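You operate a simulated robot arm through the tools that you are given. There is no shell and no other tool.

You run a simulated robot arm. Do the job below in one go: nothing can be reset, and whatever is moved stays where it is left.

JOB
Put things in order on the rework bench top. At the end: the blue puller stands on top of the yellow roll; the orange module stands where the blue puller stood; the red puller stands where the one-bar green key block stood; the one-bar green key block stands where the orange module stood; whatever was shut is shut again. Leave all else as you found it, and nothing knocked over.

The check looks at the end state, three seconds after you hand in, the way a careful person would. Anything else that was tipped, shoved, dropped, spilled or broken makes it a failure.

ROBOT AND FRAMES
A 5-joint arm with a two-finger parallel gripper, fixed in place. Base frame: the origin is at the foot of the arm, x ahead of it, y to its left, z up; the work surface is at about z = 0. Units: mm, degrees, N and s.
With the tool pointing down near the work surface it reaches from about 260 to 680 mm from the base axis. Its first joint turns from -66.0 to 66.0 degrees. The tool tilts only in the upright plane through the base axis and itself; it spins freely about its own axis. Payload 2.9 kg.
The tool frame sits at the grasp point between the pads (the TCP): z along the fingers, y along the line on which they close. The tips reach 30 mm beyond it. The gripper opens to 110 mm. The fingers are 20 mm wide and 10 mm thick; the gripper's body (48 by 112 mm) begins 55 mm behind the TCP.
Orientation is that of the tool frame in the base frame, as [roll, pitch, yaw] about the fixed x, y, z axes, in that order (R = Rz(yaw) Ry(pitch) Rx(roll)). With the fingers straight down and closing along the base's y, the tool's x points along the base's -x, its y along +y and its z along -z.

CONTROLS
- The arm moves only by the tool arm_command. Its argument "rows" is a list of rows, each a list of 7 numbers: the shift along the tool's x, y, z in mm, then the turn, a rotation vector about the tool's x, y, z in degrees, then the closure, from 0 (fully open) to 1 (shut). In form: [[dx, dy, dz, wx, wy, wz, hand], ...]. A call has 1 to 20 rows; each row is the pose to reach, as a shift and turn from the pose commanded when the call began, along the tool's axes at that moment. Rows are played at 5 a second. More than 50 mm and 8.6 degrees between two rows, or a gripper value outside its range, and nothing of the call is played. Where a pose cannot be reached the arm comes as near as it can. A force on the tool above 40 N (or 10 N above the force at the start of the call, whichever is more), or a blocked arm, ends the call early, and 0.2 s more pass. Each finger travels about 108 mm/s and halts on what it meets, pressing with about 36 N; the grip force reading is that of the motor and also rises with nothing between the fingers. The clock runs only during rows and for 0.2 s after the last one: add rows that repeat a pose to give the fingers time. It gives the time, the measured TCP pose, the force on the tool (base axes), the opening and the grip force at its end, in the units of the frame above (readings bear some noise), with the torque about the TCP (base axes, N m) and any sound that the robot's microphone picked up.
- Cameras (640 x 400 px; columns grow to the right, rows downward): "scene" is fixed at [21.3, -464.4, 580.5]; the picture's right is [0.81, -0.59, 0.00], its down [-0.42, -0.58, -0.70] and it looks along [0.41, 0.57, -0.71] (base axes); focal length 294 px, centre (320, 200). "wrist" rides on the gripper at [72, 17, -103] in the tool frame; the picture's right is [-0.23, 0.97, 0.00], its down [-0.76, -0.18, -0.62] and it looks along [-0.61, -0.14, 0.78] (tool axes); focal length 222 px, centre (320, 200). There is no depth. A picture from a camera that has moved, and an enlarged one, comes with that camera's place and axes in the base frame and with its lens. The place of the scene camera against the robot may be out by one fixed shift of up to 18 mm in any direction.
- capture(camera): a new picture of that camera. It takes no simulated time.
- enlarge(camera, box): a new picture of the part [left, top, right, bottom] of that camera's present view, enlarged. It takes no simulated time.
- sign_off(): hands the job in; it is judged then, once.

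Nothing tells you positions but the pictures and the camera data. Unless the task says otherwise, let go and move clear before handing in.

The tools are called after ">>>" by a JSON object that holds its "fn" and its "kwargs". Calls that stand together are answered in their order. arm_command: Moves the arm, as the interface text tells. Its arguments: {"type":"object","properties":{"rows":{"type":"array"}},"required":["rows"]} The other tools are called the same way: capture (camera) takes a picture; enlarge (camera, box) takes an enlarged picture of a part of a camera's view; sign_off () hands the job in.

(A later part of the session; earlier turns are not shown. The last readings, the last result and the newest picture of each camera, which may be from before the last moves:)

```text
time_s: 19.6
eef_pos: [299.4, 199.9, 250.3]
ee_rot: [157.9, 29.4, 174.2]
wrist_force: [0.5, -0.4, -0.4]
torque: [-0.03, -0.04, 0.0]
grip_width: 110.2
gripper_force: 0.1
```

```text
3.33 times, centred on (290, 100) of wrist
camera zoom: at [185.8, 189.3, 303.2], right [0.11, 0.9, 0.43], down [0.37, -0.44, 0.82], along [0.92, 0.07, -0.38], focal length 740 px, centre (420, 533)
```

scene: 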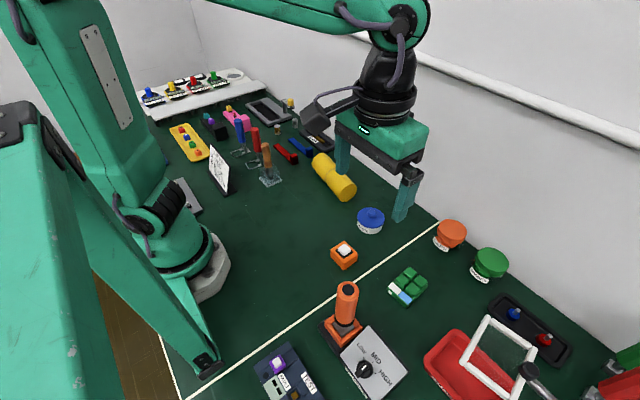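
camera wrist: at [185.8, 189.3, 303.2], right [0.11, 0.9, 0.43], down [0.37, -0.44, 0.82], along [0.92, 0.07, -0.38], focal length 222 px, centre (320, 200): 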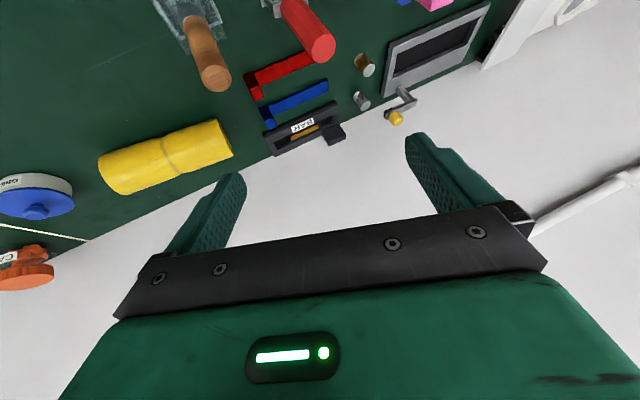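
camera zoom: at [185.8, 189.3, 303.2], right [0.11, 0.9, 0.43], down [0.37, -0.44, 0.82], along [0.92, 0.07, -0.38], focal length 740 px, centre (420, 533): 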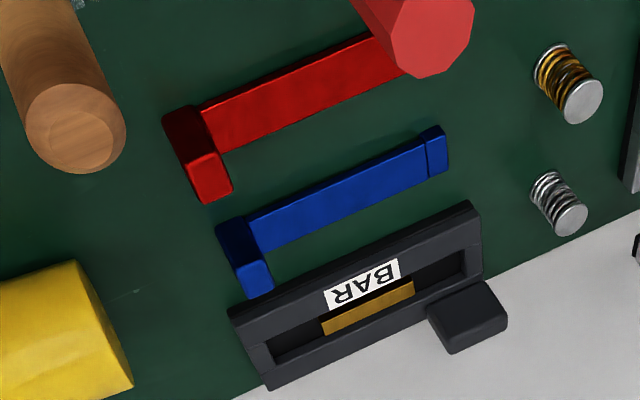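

The wire-foot handle tools are my pullers; the roll is about 29–30 mm in radius, lying near (441,47). I'll level the tool, then approach above the blue puller's handle and check alignment.

>>> {"fn": "arm_command", "kwargs": {"rows": [[0, 0, 0, 4.4, 6.6, 0, 0], [0, 0, 0, 8.8, 13.2, 0, 0], [0, 0, 0, 13.2, 19.8, 0, 0], [0, 0, 0, 17.6, 26.4, 0, 0], [0, 0, 0, 20, 30, 0, 0], [0, 0, 0, 20, 30, 0, 0]]}}

>>> {"fn": "arm_command", "kwargs": {"rows": [[0, 40, 0, 0, 0, 0, 0], [0, 80, 0, 0, 0, 0, 0], [0, 120, 0, 0, 0, 0, 0], [-1, 151, 20, 0, 0, 0, 0.25], [-1, 151, 50, 0, 0, 0, 0.25], [-1, 151, 70, 0, 0, 0, 0.25], [-1, 151, 70, 0, 0, 0, 0.25]]}}

>>> {"fn": "capture", "kwargs": {"camera": "wrist"}}

>>> {"fn": "enlarge", "kwargs": {"camera": "wrist", "box": [240, 30, 440, 180]}}

>>> {"fn": "capture", "kwargs": {"camera": "scene"}}

```text
time_s: 21.0
eef_pos: [299.0, 199.7, 250.0]
ee_rot: [180.0, -0.1, -179.9]
wrist_force: [-0.1, 0.2, -0.2]
torque: [0.01, -0.01, 0.01]
grip_width: 110.0
gripper_force: 0.0
```

```text
time_s: 22.6
eef_pos: [299.7, 351.5, 178.4]
ee_rot: [-180.0, 0.0, 179.9]
wrist_force: [-0.2, -0.6, -0.7]
torque: [0.01, 0.01, -0.01]
grip_width: 82.7
gripper_force: 0.1
```

```text
taken
camera wrist: at [229.2, 368.6, 282.4], right [0.23, 0.97, 0.0], down [0.76, -0.18, 0.62], along [0.61, -0.14, -0.78], focal length 222 px, centre (320, 200)
```

wrist: 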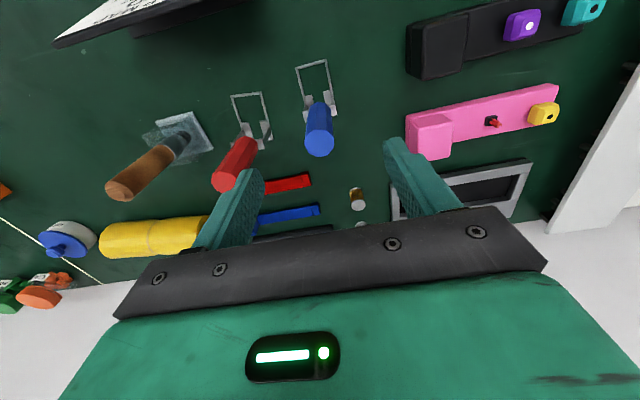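

```text
2.67 times, centred on (340, 105) of wrist
camera zoom: at [229.2, 368.6, 282.4], right [0.23, 0.97, 0.0], down [0.76, -0.18, 0.62], along [0.61, -0.14, -0.78], focal length 592 px, centre (267, 453)
```

zoom: 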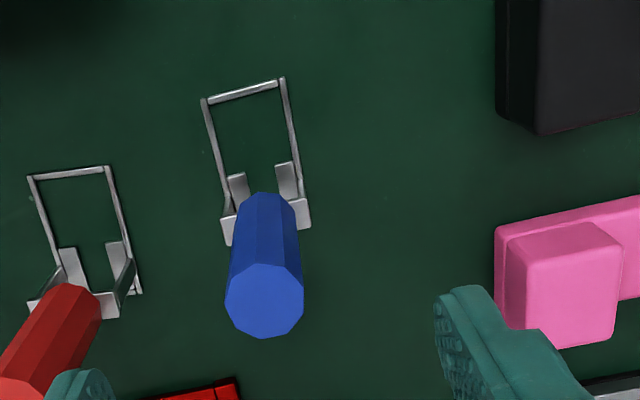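

```text
taken
```

scene: 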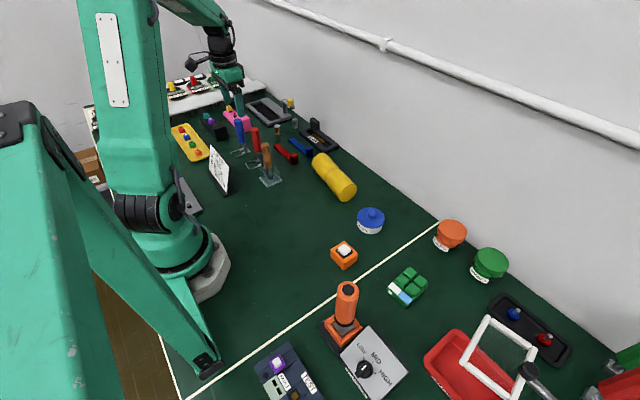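

The blue handle axis is at about (301,351) and I'm well aligned above it. Before grasping, I want one more close look at the L-shaped pieces (bars with an end block) to be sure they're not what's meant by "puller".

>>> {"fn": "arm_command", "kwargs": {"rows": [[-10, -15, -20, 0, 0, -8, 0.25], [-20, -30, -20, 0, 0, -16, 0.25], [-30, -45, -20, 0, 0, -24, 0.25], [-42, -62, -20, 0, 0, -32, 0.25], [-53, -78, -20, 0, 0, -40, 0.25], [-64, -94, -20, 0, 0, -48, 0.25], [-75, -110, -20, 0, 0, -56, 0.25], [-86, -126, -20, 0, 0, -64, 0.25], [-97, -142, -20, 0, 0, -72, 0.25], [-108, -158, -20, 0, 0, -80, 0.25], [-118, -173, 0, 0, 0, -88, 0.25], [-125, -186, 30, 0, 0, -90, 0.25], [-125, -186, 60, 0, 0, -90, 0.25], [-125, -186, 80, 0, 0, -90, 0.25], [-125, -186, 80, 0, 0, -90, 0.25]]}}

>>> {"fn": "capture", "kwargs": {"camera": "wrist"}}

>>> {"fn": "enlarge", "kwargs": {"camera": "wrist", "box": [220, 60, 420, 210]}}

```text
time_s: 25.8
eef_pos: [425.0, 164.6, 99.2]
ee_rot: [180.0, -0.1, -90.0]
wrist_force: [0.5, -0.7, 0.3]
torque: [0.0, -0.02, 0.0]
grip_width: 82.4
gripper_force: 0.0
```

```text
taken
camera wrist: at [410.1, 93.5, 202.5], right [-0.97, 0.23, 0.0], down [0.18, 0.76, 0.62], along [0.14, 0.61, -0.78], focal length 222 px, centre (320, 200)
```

wrist: 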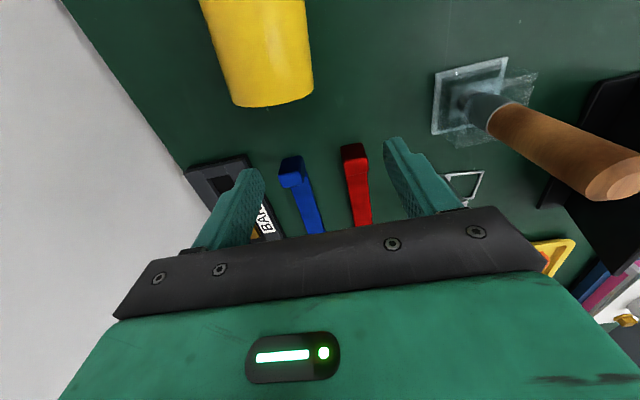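

```text
2.67 times, centred on (320, 135) of wrist
camera zoom: at [410.1, 93.5, 202.5], right [-0.97, 0.23, 0.0], down [0.18, 0.76, 0.62], along [0.14, 0.61, -0.78], focal length 592 px, centre (320, 373)
```

zoom: 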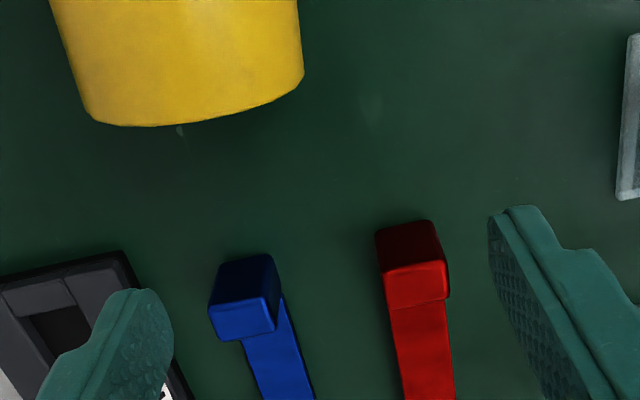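

I see the roll's end and the L-pieces; the L-pieces lie flat, unlike the standing handled tools. I'll zoom into the roll's end face to judge whether its top or bottom is flattened.

>>> {"fn": "enlarge", "kwargs": {"camera": "scene", "box": [328, 178, 360, 206]}}

>>> {"fn": "enlarge", "kwargs": {"camera": "wrist", "box": [190, 0, 330, 120]}}

>>> {"fn": "enlarge", "kwargs": {"camera": "scene", "box": [305, 145, 365, 205]}}

```text
14.29 times, centred on (344, 192) of scene
camera zoom: at [21.3, -464.4, 580.5], right [0.81, -0.59, 0.0], down [-0.42, -0.58, -0.7], along [0.41, 0.57, -0.71], focal length 4208 px, centre (-23, 314)
```

zoom: 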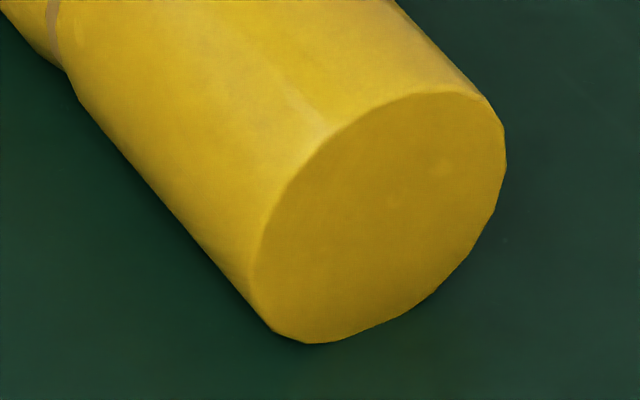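

```text
3.33 times, centred on (260, 60) of wrist
camera zoom: at [410.1, 93.5, 202.5], right [-0.97, 0.23, 0.0], down [0.18, 0.76, 0.62], along [0.14, 0.61, -0.78], focal length 740 px, centre (520, 667)
```

zoom: 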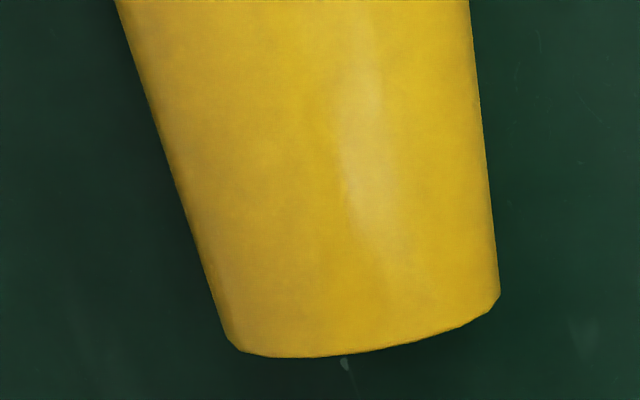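

```text
6.67 times, centred on (335, 175) of scene
camera zoom: at [21.3, -464.4, 580.5], right [0.81, -0.59, 0.0], down [-0.42, -0.58, -0.7], along [0.41, 0.57, -0.71], focal length 1964 px, centre (220, 367)
```

zoom: 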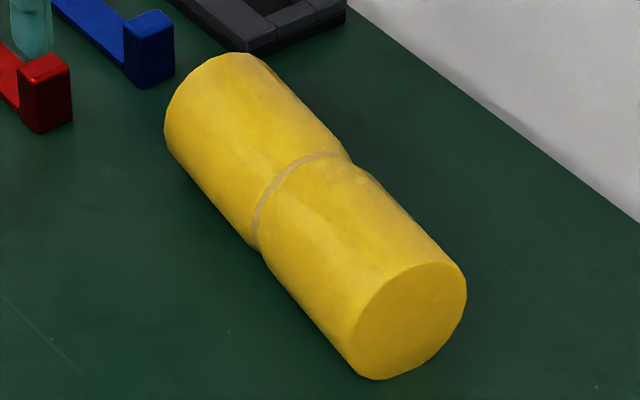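

The roll is truly round (radius ≈29 mm), so placement will need care. I'll now go above the blue puller, with the fingers set to close along x, and check alignment before descending.

>>> {"fn": "arm_command", "kwargs": {"rows": [[0, 0, -45, 0, 0, 0, 0.25], [0, 0, -90, 0, 0, 0, 0.25], [-30, 20, -101, 0, 0, 0, 0.3], [-62, 41, -101, 0, 0, 0, 0.35], [-94, 62, -101, 0, 0, 0, 0.4], [-125, 83, -101, 0, 0, 0, 0.4], [-156, 104, -101, 0, 0, 0, 0.4], [-186.4, 124, -101, 0, 0, 0, 0.4], [-186.4, 124, -101, 0, 0, 0, 0.4]]}}

>>> {"fn": "capture", "kwargs": {"camera": "wrist"}}

>>> {"fn": "enlarge", "kwargs": {"camera": "wrist", "box": [220, 20, 420, 170]}}

```text
time_s: 27.8
eef_pos: [301.6, 349.7, 200.5]
ee_rot: [180.0, 0.0, -90.1]
wrist_force: [0.1, 0.5, 0.1]
torque: [0.0, 0.0, -0.01]
grip_width: 65.8
gripper_force: 0.0
```

```text
taken
camera wrist: at [286.3, 279.8, 303.9], right [-0.97, 0.23, 0.0], down [0.18, 0.76, 0.62], along [0.14, 0.61, -0.78], focal length 222 px, centre (320, 200)
```

wrist: 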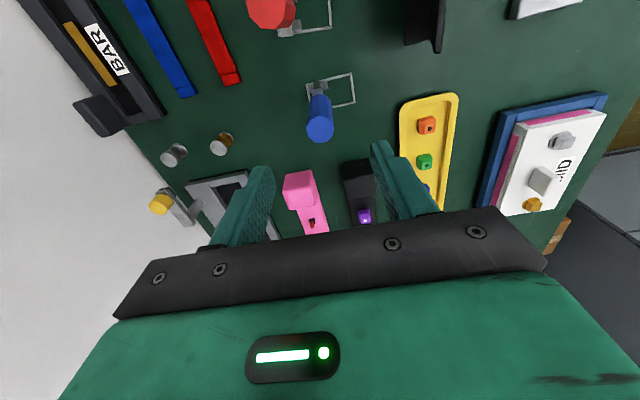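

```text
2.67 times, centred on (320, 95) of wrist
camera zoom: at [286.3, 279.8, 303.9], right [-0.97, 0.23, 0.0], down [0.18, 0.76, 0.62], along [0.14, 0.61, -0.78], focal length 592 px, centre (320, 480)
```

zoom: 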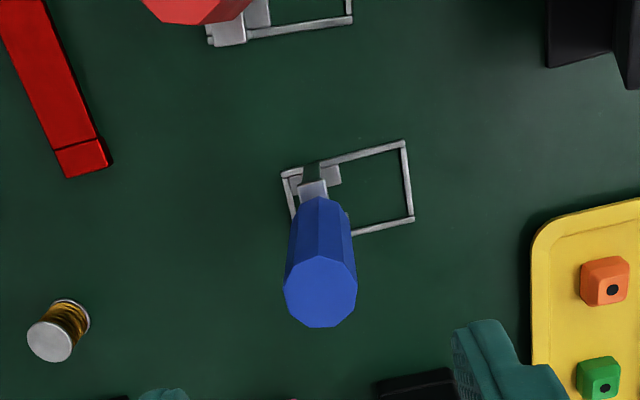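

I'm aligned over the handle (≈(301.7,350)); loop spans x 260–316.5, y 334–366.5. Descending to grip the handle at z≈74.

>>> {"fn": "arm_command", "kwargs": {"rows": [[0, 0, 40, 0, 0, 0, 0.4], [0, 0, 80, 0, 0, 0, 0.4], [0, 0, 110, 0, 0, 0, 0.4], [0, 0, 126, 0, 0, 0, 0.4], [0, 0, 126, 0, 0, 0, 0.4]]}}

>>> {"fn": "capture", "kwargs": {"camera": "wrist"}}

>>> {"fn": "enlarge", "kwargs": {"camera": "scene", "box": [215, 80, 295, 170]}}

```text
time_s: 29.0
eef_pos: [301.4, 351.9, 74.0]
ee_rot: [-180.0, 0.0, -90.0]
wrist_force: [-0.2, -0.5, 0.3]
torque: [0.0, -0.03, 0.03]
grip_width: 65.9
gripper_force: 0.1
```

```text
taken
camera wrist: at [286.2, 280.0, 177.1], right [-0.97, 0.23, 0.0], down [0.18, 0.76, 0.62], along [0.14, 0.61, -0.78], focal length 222 px, centre (320, 200)
```

wrist: 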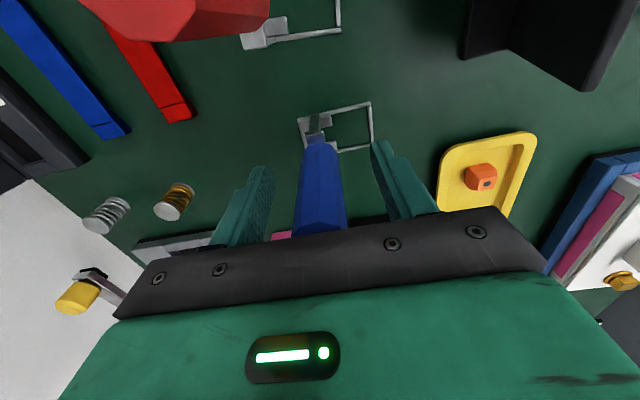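

```text
4.44 times, centred on (255, 125) of scene
camera zoom: at [21.3, -464.4, 580.5], right [0.81, -0.59, 0.0], down [-0.42, -0.58, -0.7], along [0.41, 0.57, -0.71], focal length 1309 px, centre (609, 533)
```

zoom: 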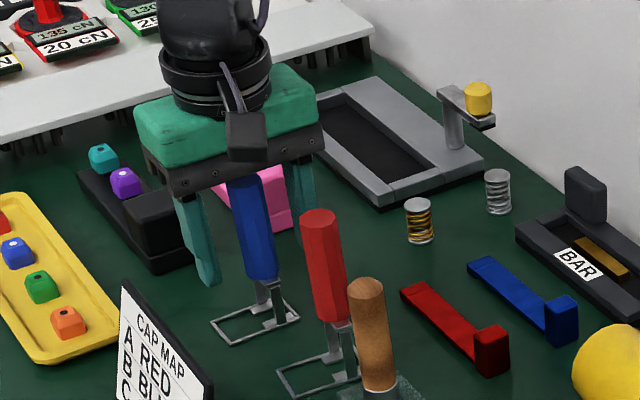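

The handle sits between the fingers. Let me zoom in on the puller's base from this near view before closing.

>>> {"fn": "enlarge", "kwargs": {"camera": "wrist", "box": [285, 90, 395, 170]}}

>>> {"fn": "arm_command", "kwargs": {"rows": [[0, 0, 0, 0, 0, 0, 0.6], [0, 0, 0, 0, 0, 0, 0.75], [0, 0, 0, 0, 0, 0, 0.9], [0, 0, 0, 0, 0, 0, 0.9], [0, 0, 0, 0, 0, 0, 0.9]]}}

>>> {"fn": "enlarge", "kwargs": {"camera": "wrist", "box": [285, 90, 395, 170]}}

```text
5.00 times, centred on (340, 130) of wrist
camera zoom: at [286.2, 280.0, 177.1], right [-0.97, 0.23, 0.0], down [0.18, 0.76, 0.62], along [0.14, 0.61, -0.78], focal length 1111 px, centre (220, 550)
```

zoom: 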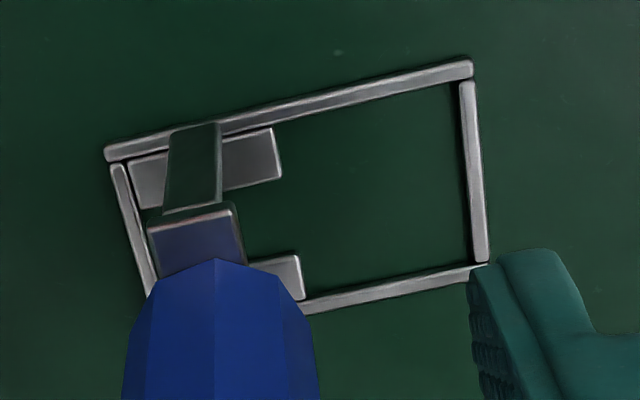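

```text
time_s: 30.2
eef_pos: [300.6, 351.7, 74.5]
ee_rot: [179.9, 0.0, -90.0]
wrist_force: [1.4, 0.3, 0.6]
torque: [-0.03, -0.06, 0.01]
grip_width: 23.9
gripper_force: 35.8
```

```text
5.00 times, centred on (340, 130) of wrist
camera zoom: at [286.3, 280.0, 177.4], right [-0.97, 0.23, 0.0], down [0.18, 0.76, 0.62], along [0.14, 0.61, -0.78], focal length 1111 px, centre (220, 550)
```

zoom: 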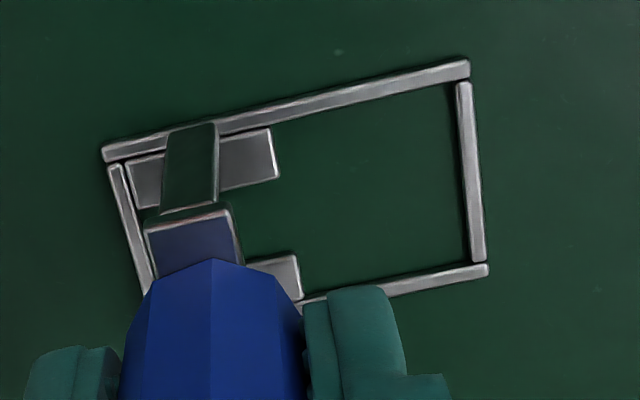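

I've got a firm grip (23.9 mm, 35.8 N). I'll lift it straight up to inspect its underside profile with the scene camera.

>>> {"fn": "arm_command", "kwargs": {"rows": [[0, 0, -15, 0, 0, 0, 0.9], [0, 0, -40, 0, 0, 0, 0.9], [0, 0, -80, 0, 0, 0, 0.9], [0, 0, -120, 0, 0, 0, 0.9], [0, 0, -160, 0, 0, 0, 0.9], [0, 0, -200, 0, 0, 0, 0.9], [0, 0, -240, 0, 0, 0, 0.9], [0, 0, -280, 0, 0, 0, 0.9], [0, 0, -280, 0, 0, 0, 0.9]]}}

>>> {"fn": "capture", "kwargs": {"camera": "scene"}}

>>> {"fn": "capture", "kwargs": {"camera": "wrist"}}

```text
time_s: 32.2
eef_pos: [300.6, 352.8, 356.1]
ee_rot: [180.0, -0.1, -89.9]
wrist_force: [0.4, 0.2, -0.2]
torque: [0.0, 0.01, -0.01]
grip_width: 24.1
gripper_force: 35.9
```

```text
taken
```

scene: 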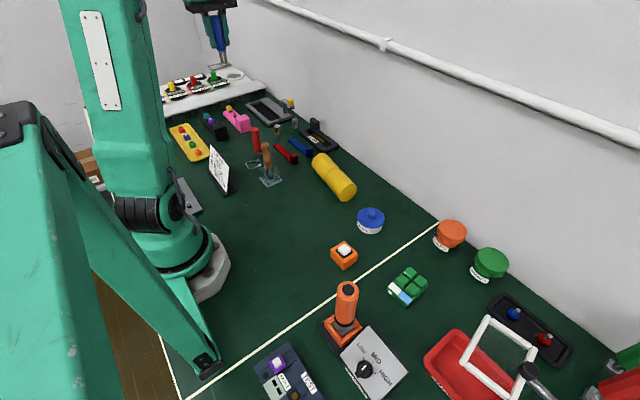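

```text
taken
camera wrist: at [285.5, 280.7, 458.4], right [-0.97, 0.23, 0.0], down [0.18, 0.76, 0.62], along [0.14, 0.61, -0.78], focal length 222 px, centre (320, 200)
```

wrist: 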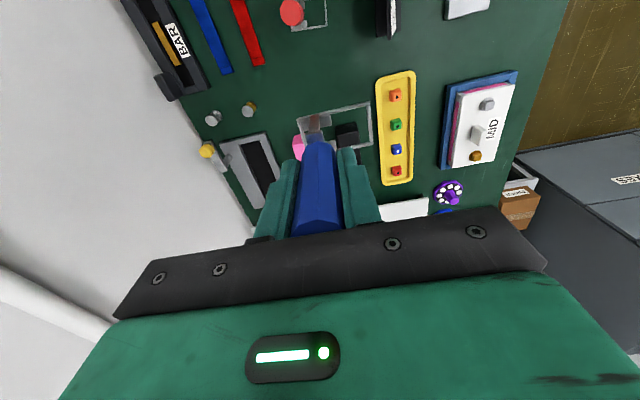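

>>> {"fn": "enlarge", "kwargs": {"camera": "scene", "box": [195, 30, 245, 75]}}

>>> {"fn": "enlarge", "kwargs": {"camera": "wrist", "box": [285, 90, 395, 170]}}

```text
8.89 times, centred on (220, 52) of scene
camera zoom: at [21.3, -464.4, 580.5], right [0.81, -0.59, 0.0], down [-0.42, -0.58, -0.7], along [0.41, 0.57, -0.71], focal length 2618 px, centre (1209, 1511)
```

zoom: 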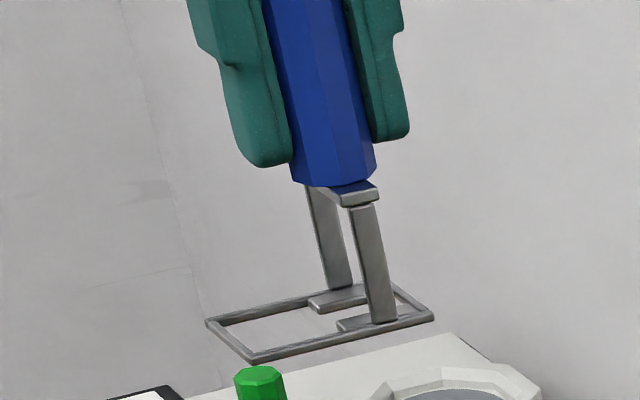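

```text
5.00 times, centred on (340, 130) of wrist
camera zoom: at [285.5, 280.7, 458.4], right [-0.97, 0.23, 0.0], down [0.18, 0.76, 0.62], along [0.14, 0.61, -0.78], focal length 1111 px, centre (220, 550)
```

zoom: 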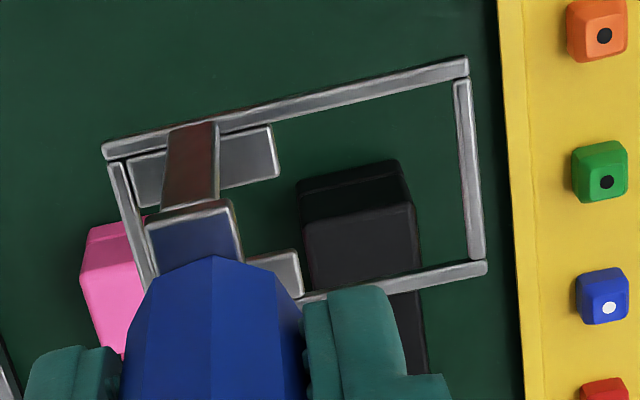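

The puller is clearly a cap puller: handle, two legs with toes, and a flat wire rectangle. I'll zoom further on its base to judge toe height against the wire frame.

>>> {"fn": "enlarge", "kwargs": {"camera": "scene", "box": [208, 56, 232, 74]}}

```text
16.00 times, centred on (220, 65) of scene
camera zoom: at [21.3, -464.4, 580.5], right [0.81, -0.59, 0.0], down [-0.42, -0.58, -0.7], along [0.41, 0.57, -0.71], focal length 4713 px, centre (1920, 2360)
```

zoom: 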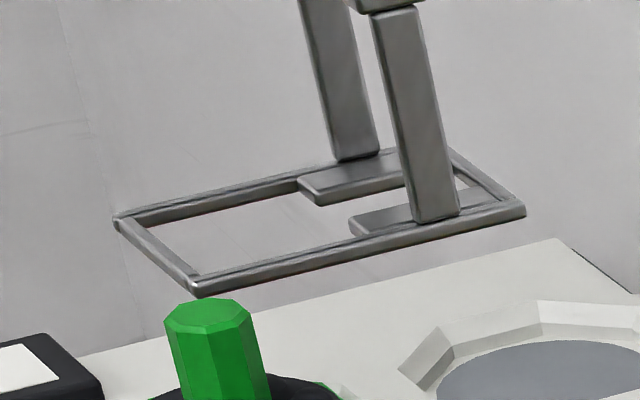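

The toes are flush with the wire frame, so on a round roll I'll want the toes straddling the crest near the roll's end, with the fingers closing across the roll so they can guard against leaning. I'll set the puller back exactly where it was and regrip it with the fingers turned 90°.

>>> {"fn": "arm_command", "kwargs": {"rows": [[0, 0, 45, 0, 0, 0, 0.9], [0, 0, 90, 0, 0, 0, 0.9], [0, 0, 135, 0, 0, 0, 0.9], [0, 0, 180, 0, 0, 0, 0.9], [0, 0, 220, 0, 0, 0, 0.9], [0, 0, 250, 0, 0, 0, 0.9], [0, 0, 268, 0, 0, 0, 0.9], [0, 0, 275, 0, 0, 0, 0.9], [0, 0, 278, 0, 0, 0, 0.9], [0, 0, 279.5, 0, 0, 0, 0.9], [0, 0, 279.5, 0, 0, 0, 0.9]]}}

>>> {"fn": "enlarge", "kwargs": {"camera": "wrist", "box": [285, 90, 395, 170]}}

```text
time_s: 34.6
eef_pos: [300.3, 352.0, 76.2]
ee_rot: [-179.9, -0.1, -89.9]
wrist_force: [-8.8, -8.2, 29.8]
torque: [-0.34, 0.88, 0.05]
grip_width: 23.8
gripper_force: 35.5
```

```text
5.00 times, centred on (340, 130) of wrist
camera zoom: at [285.6, 280.1, 179.8], right [-0.97, 0.23, 0.0], down [0.18, 0.76, 0.62], along [0.14, 0.61, -0.78], focal length 1111 px, centre (220, 550)
```

zoom: 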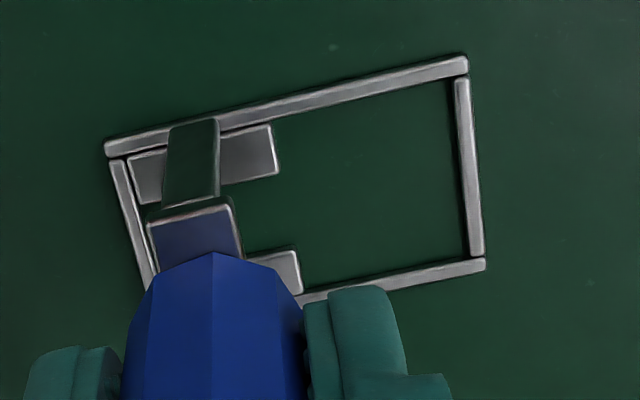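

The puller is back on the table and pressing a bit hard (≈30 N), so I relieve the load slightly before opening.

>>> {"fn": "arm_command", "kwargs": {"rows": [[0, 0, -0.7, 0, 0, 0, 0.9], [0, 0, -1.3, 0, 0, 0, 0.9], [0, 0, -1.3, 0, 0, 0, 0.9]]}}

```text
time_s: 35.4
eef_pos: [299.7, 352.7, 76.5]
ee_rot: [179.9, 0.1, -89.9]
wrist_force: [-7.4, 0.3, 18.3]
torque: [0.24, 0.88, 0.0]
grip_width: 23.7
gripper_force: 35.6
```

Still some downward load; I raise a touch more.

>>> {"fn": "arm_command", "kwargs": {"rows": [[0, 0, -0.7, 0, 0, 0, 0.9], [0, 0, -1.4, 0, 0, 0, 0.9], [0, 0, -1.4, 0, 0, 0, 0.9]]}}

```text
time_s: 36.2
eef_pos: [301.1, 351.0, 76.7]
ee_rot: [179.9, -0.1, -90.1]
wrist_force: [0.6, 1.2, -1.0]
torque: [0.01, 0.0, -0.01]
grip_width: 23.7
gripper_force: 36.3
```

Load is relieved. Now I open, rise clear of the handle, turn the tool to yaw 0 and look.

>>> {"fn": "arm_command", "kwargs": {"rows": [[0, 0, 0, 0, 0, 0, 0.7], [0, 0, 0, 0, 0, 0, 0.5], [0, 0, 0, 0, 0, 0, 0.4], [0, 0, -30, 0, 0, 0, 0.4], [0, 0, -70, 0, 0, 0, 0.4], [0, 0, -100, 0, 0, 0, 0.4], [0, 0, -110, 0, 0, -8, 0.4], [0, 0, -110, 0, 0, -16, 0.4], [0, 0, -110, 0, 0, -24, 0.4], [0, 0, -110, 0, 0, -32, 0.4], [0, 0, -110, 0, 0, -40, 0.4], [0, 0, -110, 0, 0, -48, 0.4], [0, 0, -110, 0, 0, -56, 0.4], [0, 0, -110, 0, 0, -64, 0.4], [0, 0, -110, 0, 0, -72, 0.4], [0, 0, -110, 0, 0, -80, 0.4], [0, 0, -110, 0, 0, -88, 0.4], [0, 0, -110, 0, 0, -90, 0.4], [0, 0, -110, 0, 0, -90, 0.4]]}}

>>> {"fn": "capture", "kwargs": {"camera": "wrist"}}

>>> {"fn": "enlarge", "kwargs": {"camera": "wrist", "box": [220, 20, 420, 170]}}

>>> {"fn": "enlarge", "kwargs": {"camera": "scene", "box": [215, 80, 295, 170]}}

```text
time_s: 40.2
eef_pos: [301.2, 351.0, 187.0]
ee_rot: [-180.0, 0.0, 0.1]
wrist_force: [-0.4, 0.3, -0.4]
torque: [-0.02, 0.01, -0.02]
grip_width: 66.0
gripper_force: 0.0
```

```text
taken
camera wrist: at [375.2, 335.4, 291.3], right [-0.23, -0.97, 0.0], down [-0.76, 0.18, 0.62], along [-0.61, 0.14, -0.78], focal length 222 px, centre (320, 200)
```

wrist: 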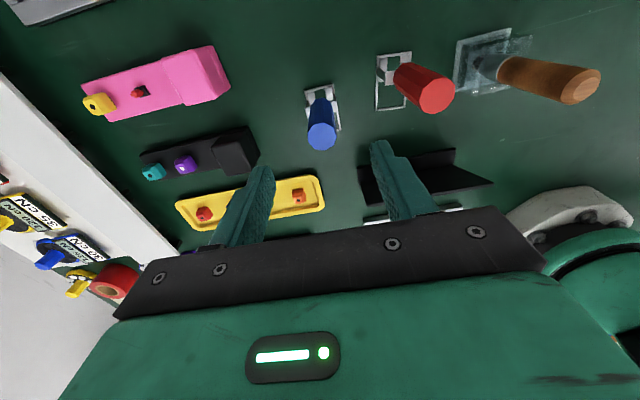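

```text
2.67 times, centred on (320, 95) of wrist
camera zoom: at [375.2, 335.4, 291.3], right [-0.23, -0.97, 0.0], down [-0.76, 0.18, 0.62], along [-0.61, 0.14, -0.78], focal length 592 px, centre (320, 480)
```

zoom: 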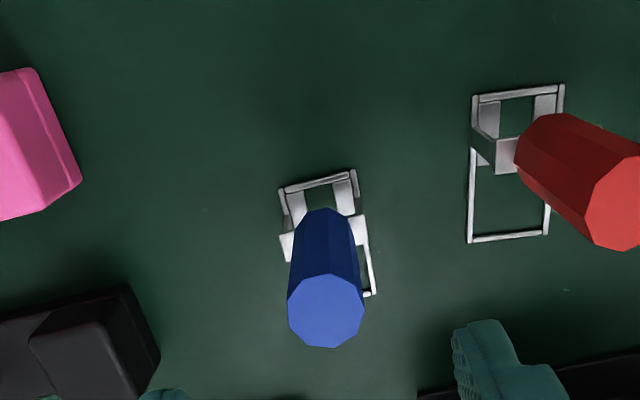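

```text
4.44 times, centred on (255, 125) of scene
camera zoom: at [21.3, -464.4, 580.5], right [0.81, -0.59, 0.0], down [-0.42, -0.58, -0.7], along [0.41, 0.57, -0.71], focal length 1309 px, centre (609, 533)
```

zoom: 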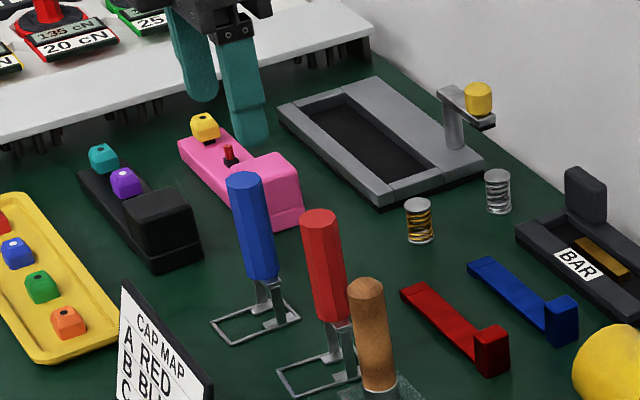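

The puller stands upright at its original place, handle axis ≈(302.5,350.5). I descend again with the fingers closing across y and grip.

>>> {"fn": "arm_command", "kwargs": {"rows": [[1, 0, 40, 0, 0, 0, 0.4], [1.3, 0, 80, 0, 0, 0, 0.4], [1.3, 0, 105, 0, 0, 0, 0.4], [1.3, 0, 113, 0, 0, 0, 0.4], [1.3, 0, 113, 0, 0, 0, 0.5], [1.3, 0, 113, 0, 0, 0, 0.65], [1.3, 0, 113, 0, 0, 0, 0.8], [1.3, 0, 113, 0, 0, 0, 0.9], [1.3, 0, 113, 0, 0, 0, 0.9]]}}

>>> {"fn": "enlarge", "kwargs": {"camera": "wrist", "box": [260, 80, 400, 180]}}

```text
time_s: 42.2
eef_pos: [303.2, 353.0, 75.8]
ee_rot: [-180.0, 0.0, 0.1]
wrist_force: [-0.5, 0.6, -0.1]
torque: [0.0, -0.01, 0.01]
grip_width: 22.9
gripper_force: 36.5
```

```text
4.00 times, centred on (330, 130) of wrist
camera zoom: at [377.0, 335.6, 178.2], right [-0.23, -0.97, 0.0], down [-0.76, 0.18, 0.62], along [-0.61, 0.14, -0.78], focal length 888 px, centre (280, 480)
```

zoom: 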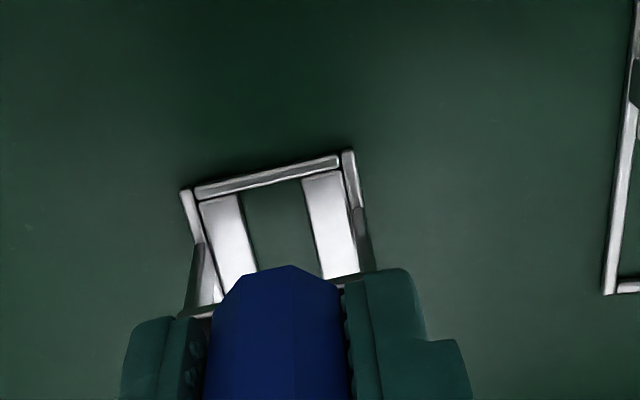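

Gripped firmly with the near bar and toes visible. I lift it well clear and carry it over to above the −y end of the yellow roll, turning so the frame lines up with the roll's axis (free end toward +y).

>>> {"fn": "arm_command", "kwargs": {"rows": [[0, 0, -15, 0, 0, 0, 0.9], [0, 0, -50, 0, 0, 0, 0.9], [0, 0, -90, 0, 0, 0, 0.9], [0, 0, -130, 0, 0, 0, 0.9], [0, 0, -174, 0, 0, 0, 0.9], [9.8, 29.3, -174, 0, 0, 7.6, 0.9], [19.6, 58.6, -174, 0, 0, 15.2, 0.9], [29.4, 88, -174, 0, 0, 22.7, 0.9], [39.2, 117.3, -174, 0, 0, 30.3, 0.9], [49, 146.6, -174, 0, 0, 37.9, 0.9], [58.8, 176, -174, 0, 0, 45.5, 0.9], [68.6, 205.3, -174, 0, 0, 53, 0.9], [78.4, 234.6, -174, 0, 0, 60.6, 0.9], [88.2, 264, -174, 0, 0, 68.2, 0.9], [98, 293.3, -174, 0, 0, 75.8, 0.9], [107.8, 322.6, -174, 0, 0, 83.3, 0.9], [117.6, 352, -174, 0, 0, 90.9, 0.9], [127.4, 381.2, -174, 0, 0, 98.4, 0.9], [127.4, 381.2, -174, 0, 0, 98.4, 0.9]]}}

>>> {"fn": "capture", "kwargs": {"camera": "wrist"}}

>>> {"fn": "capture", "kwargs": {"camera": "scene"}}

>>> {"fn": "enlarge", "kwargs": {"camera": "wrist", "box": [230, 60, 430, 210]}}

```text
time_s: 46.2
eef_pos: [429.8, -30.9, 247.3]
ee_rot: [180.0, 0.0, -98.5]
wrist_force: [0.4, -0.4, 0.1]
torque: [0.0, 0.0, -0.02]
grip_width: 23.2
gripper_force: 35.9
```

```text
taken
camera wrist: at [404.5, -99.0, 351.1], right [-0.93, 0.37, 0.0], down [0.29, 0.73, 0.62], along [0.23, 0.58, -0.78], focal length 222 px, centre (320, 200)
```

wrist: 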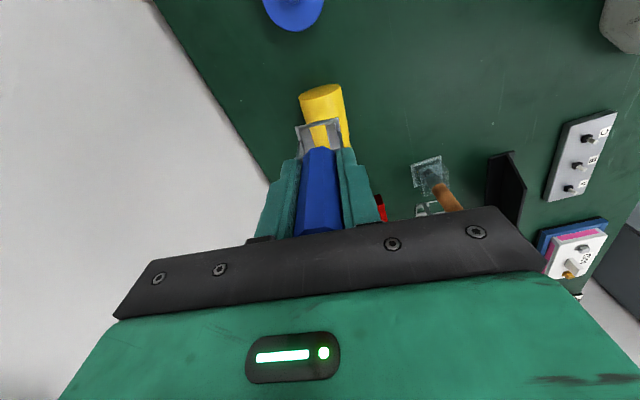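

```text
taken
```

scene: 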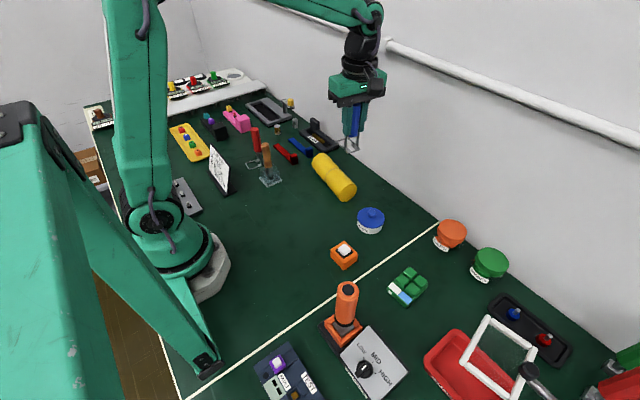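

```text
2.67 times, centred on (330, 135) of wrist
camera zoom: at [404.5, -99.0, 351.1], right [-0.93, 0.37, 0.0], down [0.29, 0.73, 0.62], along [0.23, 0.58, -0.78], focal length 592 px, centre (293, 373)
```

zoom: 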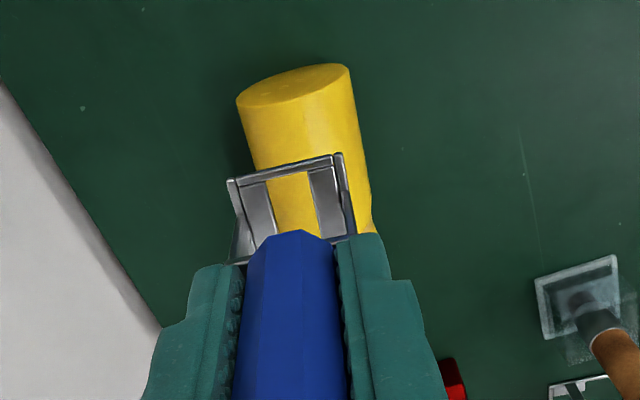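

>>> {"fn": "enlarge", "kwargs": {"camera": "wrist", "box": [290, 75, 370, 135]}}

>>> {"fn": "enlarge", "kwargs": {"camera": "scene", "box": [310, 95, 380, 205]}}

```text
6.67 times, centred on (330, 105) of wrist
camera zoom: at [404.5, -99.0, 351.1], right [-0.93, 0.37, 0.0], down [0.29, 0.73, 0.62], along [0.23, 0.58, -0.78], focal length 1481 px, centre (253, 833)
```

zoom: 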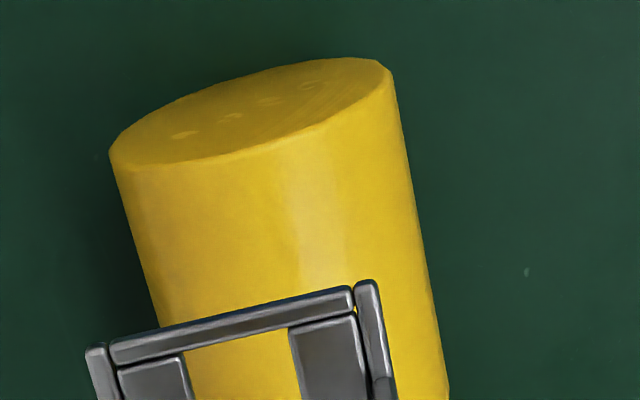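

```text
3.64 times, centred on (345, 150) of scene
camera zoom: at [21.3, -464.4, 580.5], right [0.81, -0.59, 0.0], down [-0.42, -0.58, -0.7], along [0.41, 0.57, -0.71], focal length 1071 px, centre (229, 382)
```

zoom: 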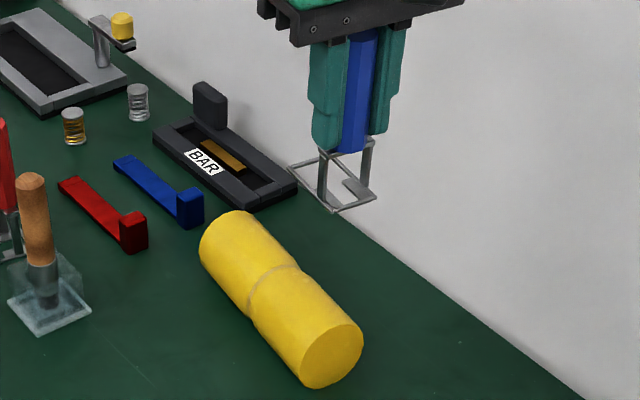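

The roll's −y end centre comes out near (432,−32.5), axis about 8° off y, and the puller's frame is aligned within ~1°. I lower to about 20 mm above the roll and refine visually.

>>> {"fn": "arm_command", "kwargs": {"rows": [[-2, -0.5, 30, 0, 0, 0, 0.9], [-4, -1, 60, 0, 0, 0, 0.9], [-5.2, -1.2, 80, 0, 0, 0, 0.9], [-5.2, -1.2, 90, 0, 0, 0, 0.9], [-5.2, -1.2, 90, 0, 0, 0, 0.9]]}}

>>> {"fn": "enlarge", "kwargs": {"camera": "wrist", "box": [270, 60, 390, 150]}}

>>> {"fn": "enlarge", "kwargs": {"camera": "scene", "box": [310, 140, 380, 205]}}

```text
time_s: 47.4
eef_pos: [432.5, -25.5, 158.6]
ee_rot: [180.0, 0.0, -98.4]
wrist_force: [0.1, 0.6, -1.5]
torque: [0.0, -0.02, -0.03]
grip_width: 23.1
gripper_force: 36.3
```

```text
4.44 times, centred on (330, 105) of wrist
camera zoom: at [406.4, -93.5, 261.4], right [-0.93, 0.37, 0.0], down [0.29, 0.73, 0.62], along [0.23, 0.58, -0.78], focal length 987 px, centre (276, 622)
```

zoom: 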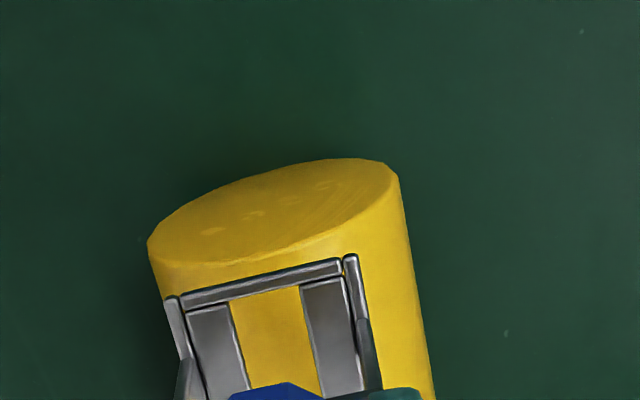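

```text
6.15 times, centred on (345, 172) of scene
camera zoom: at [21.3, -464.4, 580.5], right [0.81, -0.59, 0.0], down [-0.42, -0.58, -0.7], along [0.41, 0.57, -0.71], focal length 1812 px, centre (166, 369)
```

zoom: 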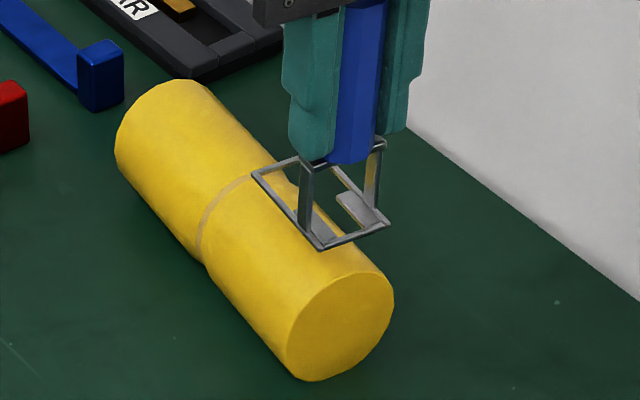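

The near bar is ~4.8 mm beyond the roll's end and the frame about 1 mm off the crest line, with yaw matching within a fraction of a degree. I apply small corrections and descend to just above contact.

>>> {"fn": "arm_command", "kwargs": {"rows": [[1.0, 1.1, 0, 0, 0, 0, 0.9], [1.0, 1.1, 10, 0, 0, 0, 0.9], [1.0, 1.1, 16, 0, 0, 0, 0.9], [1.0, 1.1, 19, 0, 0, 0, 0.9], [1.0, 1.1, 19, 0, 0, 0, 0.9]]}}

>>> {"fn": "enlarge", "kwargs": {"camera": "wrist", "box": [270, 60, 390, 150]}}

>>> {"fn": "enlarge", "kwargs": {"camera": "scene", "box": [310, 140, 380, 205]}}

```text
time_s: 48.6
eef_pos: [430.0, -26.2, 139.5]
ee_rot: [180.0, 0.0, -98.4]
wrist_force: [0.3, -0.3, -0.8]
torque: [0.01, 0.0, -0.02]
grip_width: 23.0
gripper_force: 35.9
```

```text
4.44 times, centred on (330, 105) of wrist
camera zoom: at [405.0, -94.2, 243.1], right [-0.93, 0.37, 0.0], down [0.29, 0.73, 0.62], along [0.23, 0.58, -0.78], focal length 987 px, centre (276, 622)
```

zoom: 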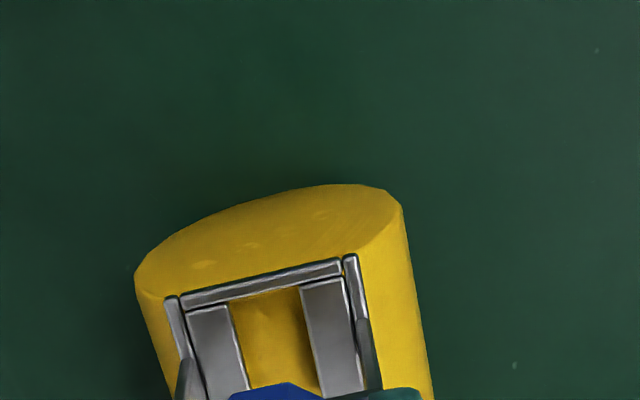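

```text
6.15 times, centred on (345, 172) of scene
camera zoom: at [21.3, -464.4, 580.5], right [0.81, -0.59, 0.0], down [-0.42, -0.58, -0.7], along [0.41, 0.57, -0.71], focal length 1812 px, centre (166, 369)
```

zoom: 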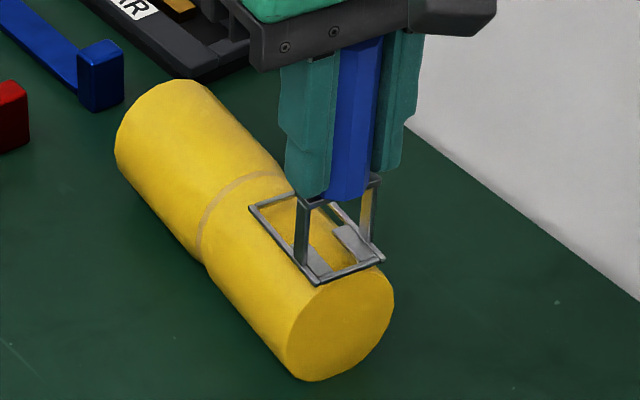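

Lateral centring is now within a fraction of a mm; the near bar is ~5 mm beyond the end. I nudge 0.8 mm outward and come down in small steps watching the force.

>>> {"fn": "arm_command", "kwargs": {"rows": [[0.8, 0, 0, 0, 0, 0, 0.9], [0.8, 0, 2, 0, 0, 0, 0.9], [0.8, 0, 3.5, 0, 0, 0, 0.9], [0.8, 0, 3.5, 0, 0, 0, 0.9]]}}

>>> {"fn": "arm_command", "kwargs": {"rows": [[0, 0, 0.5, 0, 0, 0, 0.9], [0, 0, 0.8, 0, 0, 0, 0.9], [0, 0, 0.8, 0, 0, 0, 0.9]]}}

>>> {"fn": "arm_command", "kwargs": {"rows": [[0, 0, 0.5, 0, 0, 0, 0.9], [0, 0, 0.8, 0, 0, 0, 0.9], [0, 0, 0.8, 0, 0, 0, 0.9]]}}

```text
time_s: 49.6
eef_pos: [430.6, -25.6, 137.1]
ee_rot: [-180.0, 0.0, -98.4]
wrist_force: [-0.2, 0.4, -1.8]
torque: [0.0, 0.0, 0.01]
grip_width: 23.3
gripper_force: 36.0
```

```text
time_s: 50.4
eef_pos: [429.0, -25.8, 136.0]
ee_rot: [-180.0, 0.0, -98.4]
wrist_force: [-1.0, 0.3, -1.0]
torque: [-0.03, -0.01, -0.02]
grip_width: 22.9
gripper_force: 35.9
```

```text
time_s: 51.2
eef_pos: [429.5, -26.6, 135.1]
ee_rot: [180.0, -0.1, -98.4]
wrist_force: [-0.2, 0.0, -1.3]
torque: [-0.04, 0.02, 0.01]
grip_width: 23.3
gripper_force: 36.1
```

No contact yet; I continue in sub-millimetre steps.

>>> {"fn": "arm_command", "kwargs": {"rows": [[0, 0, 0.4, 0, 0, 0, 0.9], [0, 0, 0.7, 0, 0, 0, 0.9], [0, 0, 0.7, 0, 0, 0, 0.9]]}}

>>> {"fn": "arm_command", "kwargs": {"rows": [[0, 0, 0.4, 0, 0, 0, 0.9], [0, 0, 0.7, 0, 0, 0, 0.9], [0, 0, 0.7, 0, 0, 0, 0.9]]}}

>>> {"fn": "enlarge", "kwargs": {"camera": "wrist", "box": [270, 60, 390, 150]}}

>>> {"fn": "enlarge", "kwargs": {"camera": "scene", "box": [310, 140, 380, 205]}}

```text
time_s: 52.0
eef_pos: [429.6, -25.6, 133.6]
ee_rot: [-179.9, 0.0, -98.4]
wrist_force: [-1.3, 0.0, -0.7]
torque: [-0.01, -0.01, -0.04]
grip_width: 23.1
gripper_force: 35.4
```

```text
time_s: 52.8
eef_pos: [430.2, -26.7, 133.7]
ee_rot: [180.0, 0.0, -98.3]
wrist_force: [0.2, 0.2, -0.3]
torque: [-0.02, 0.03, 0.01]
grip_width: 23.1
gripper_force: 35.8
```

```text
4.44 times, centred on (330, 105) of wrist
camera zoom: at [404.8, -94.7, 236.9], right [-0.93, 0.37, 0.0], down [0.29, 0.73, 0.62], along [0.23, 0.58, -0.78], focal length 987 px, centre (276, 622)
```

zoom: 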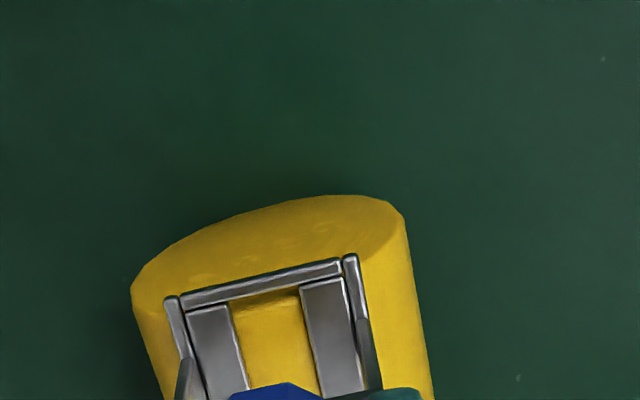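

```text
6.15 times, centred on (345, 172) of scene
camera zoom: at [21.3, -464.4, 580.5], right [0.81, -0.59, 0.0], down [-0.42, -0.58, -0.7], along [0.41, 0.57, -0.71], focal length 1812 px, centre (166, 369)
```

zoom: 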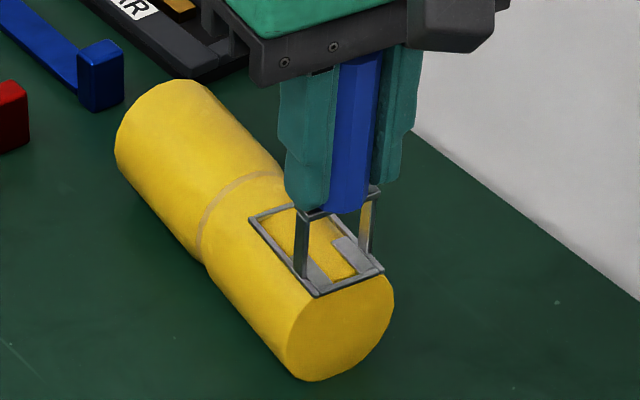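

The near bar is just outside the roll's end face with the toes over the crest, about to touch. I continue very small steps.

>>> {"fn": "arm_command", "kwargs": {"rows": [[0, 0, 0.3, 0, 0, 0, 0.9], [0, 0, 0.5, 0, 0, 0, 0.9], [0, 0, 0.5, 0, 0, 0, 0.9]]}}

>>> {"fn": "arm_command", "kwargs": {"rows": [[0, 0, 0.3, 0, 0, 0, 0.9], [0, 0, 0.5, 0, 0, 0, 0.9], [0, 0, 0.5, 0, 0, 0, 0.9]]}}

```text
time_s: 53.6
eef_pos: [430.4, -27.0, 133.2]
ee_rot: [180.0, 0.1, -98.4]
wrist_force: [-0.8, 0.5, 2.7]
torque: [0.12, 0.1, 0.02]
grip_width: 23.0
gripper_force: 36.1
```

```text
time_s: 54.4
eef_pos: [430.0, -27.6, 133.5]
ee_rot: [-179.9, 0.0, -98.3]
wrist_force: [-1.7, -0.7, 12.0]
torque: [0.3, 0.17, 0.05]
grip_width: 23.5
gripper_force: 36.1
```

Contact is made (12 N), first on the free bar as expected. I ease off the load, then loosen the fingers only ~2 mm per side so they still guard against a sideways lean.

>>> {"fn": "arm_command", "kwargs": {"rows": [[0, 0, -0.3, 0, 0, 0, 0.9], [0, 0, -0.6, 0, 0, 0, 0.9], [0, 0, -0.6, 0, 0, 0, 0.9]]}}

>>> {"fn": "arm_command", "kwargs": {"rows": [[0, 0, 0, 0, 0, 0, 0.8], [0, 0, 0, 0, 0, 0, 0.78], [0, 0, 0, 0, 0, 0, 0.76], [0, 0, 0, 0, 0, 0, 0.75], [0, 0, 0, 0, 0, 0, 0.75]]}}

>>> {"fn": "enlarge", "kwargs": {"camera": "wrist", "box": [250, 60, 390, 240]}}

>>> {"fn": "enlarge", "kwargs": {"camera": "scene", "box": [310, 130, 380, 205]}}

```text
time_s: 55.2
eef_pos: [431.0, -26.0, 133.0]
ee_rot: [-179.9, 0.0, -98.5]
wrist_force: [1.5, -2.0, 8.7]
torque: [0.11, -0.16, -0.06]
grip_width: 23.1
gripper_force: 35.8
```

```text
time_s: 56.4
eef_pos: [430.4, -26.5, 133.6]
ee_rot: [-180.0, 0.0, -98.4]
wrist_force: [0.5, 0.1, 0.0]
torque: [-0.02, 0.0, 0.01]
grip_width: 27.3
gripper_force: 0.1
```

```text
2.22 times, centred on (320, 150) of wrist
camera zoom: at [404.8, -94.7, 236.3], right [-0.93, 0.37, 0.0], down [0.29, 0.73, 0.62], along [0.23, 0.58, -0.78], focal length 494 px, centre (320, 311)
```

zoom: 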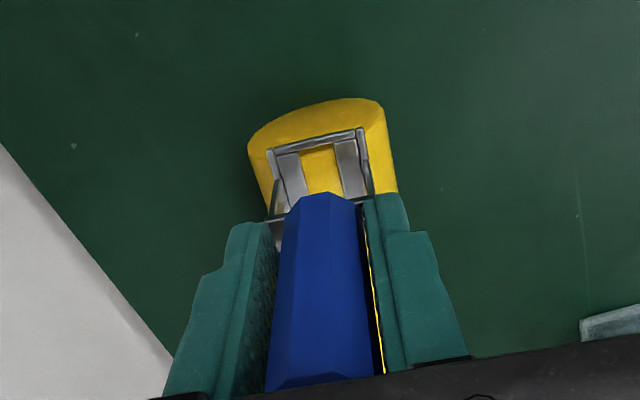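

```text
5.33 times, centred on (345, 168) of scene
camera zoom: at [21.3, -464.4, 580.5], right [0.81, -0.59, 0.0], down [-0.42, -0.58, -0.7], along [0.41, 0.57, -0.71], focal length 1571 px, centre (187, 373)
```

zoom: 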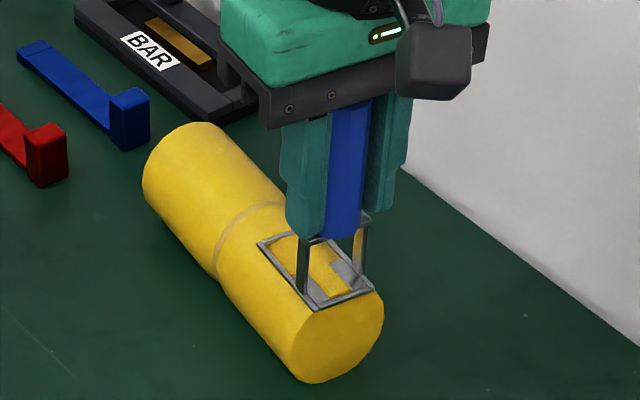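

The puller is standing with the fingers ~2 mm off on each side. I wait a little and watch whether it leans against a finger.

>>> {"fn": "arm_command", "kwargs": {"rows": [[0, 0, 0, 0, 0, 0, 0.75], [0, 0, 0, 0, 0, 0, 0.75], [0, 0, 0, 0, 0, 0, 0.75], [0, 0, 0, 0, 0, 0, 0.75], [0, 0, 0, 0, 0, 0, 0.75], [0, 0, 0, 0, 0, 0, 0.75], [0, 0, 0, 0, 0, 0, 0.75], [0, 0, 0, 0, 0, 0, 0.75]]}}

>>> {"fn": "enlarge", "kwargs": {"camera": "wrist", "box": [270, 100, 390, 230]}}

>>> {"fn": "enlarge", "kwargs": {"camera": "scene", "box": [330, 140, 370, 190]}}

```text
time_s: 58.2
eef_pos: [429.3, -25.8, 133.5]
ee_rot: [-180.0, 0.0, -98.3]
wrist_force: [0.3, 0.5, 0.6]
torque: [0.0, 0.02, 0.01]
grip_width: 27.4
gripper_force: 0.1
```

```text
3.08 times, centred on (330, 165) of wrist
camera zoom: at [404.8, -94.7, 236.3], right [-0.93, 0.37, 0.0], down [0.29, 0.73, 0.62], along [0.23, 0.58, -0.78], focal length 684 px, centre (289, 308)
```

zoom: 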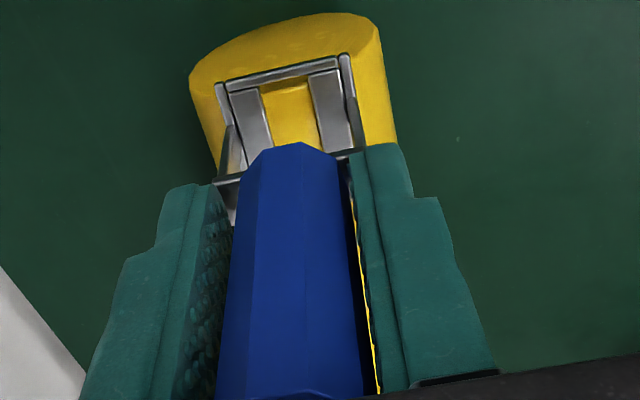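

```text
8.00 times, centred on (350, 165) of scene
camera zoom: at [21.3, -464.4, 580.5], right [0.81, -0.59, 0.0], down [-0.42, -0.58, -0.7], along [0.41, 0.57, -0.71], focal length 2356 px, centre (80, 480)
```

zoom: 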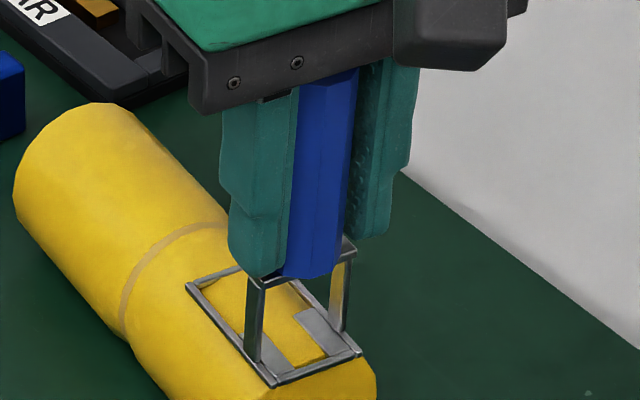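

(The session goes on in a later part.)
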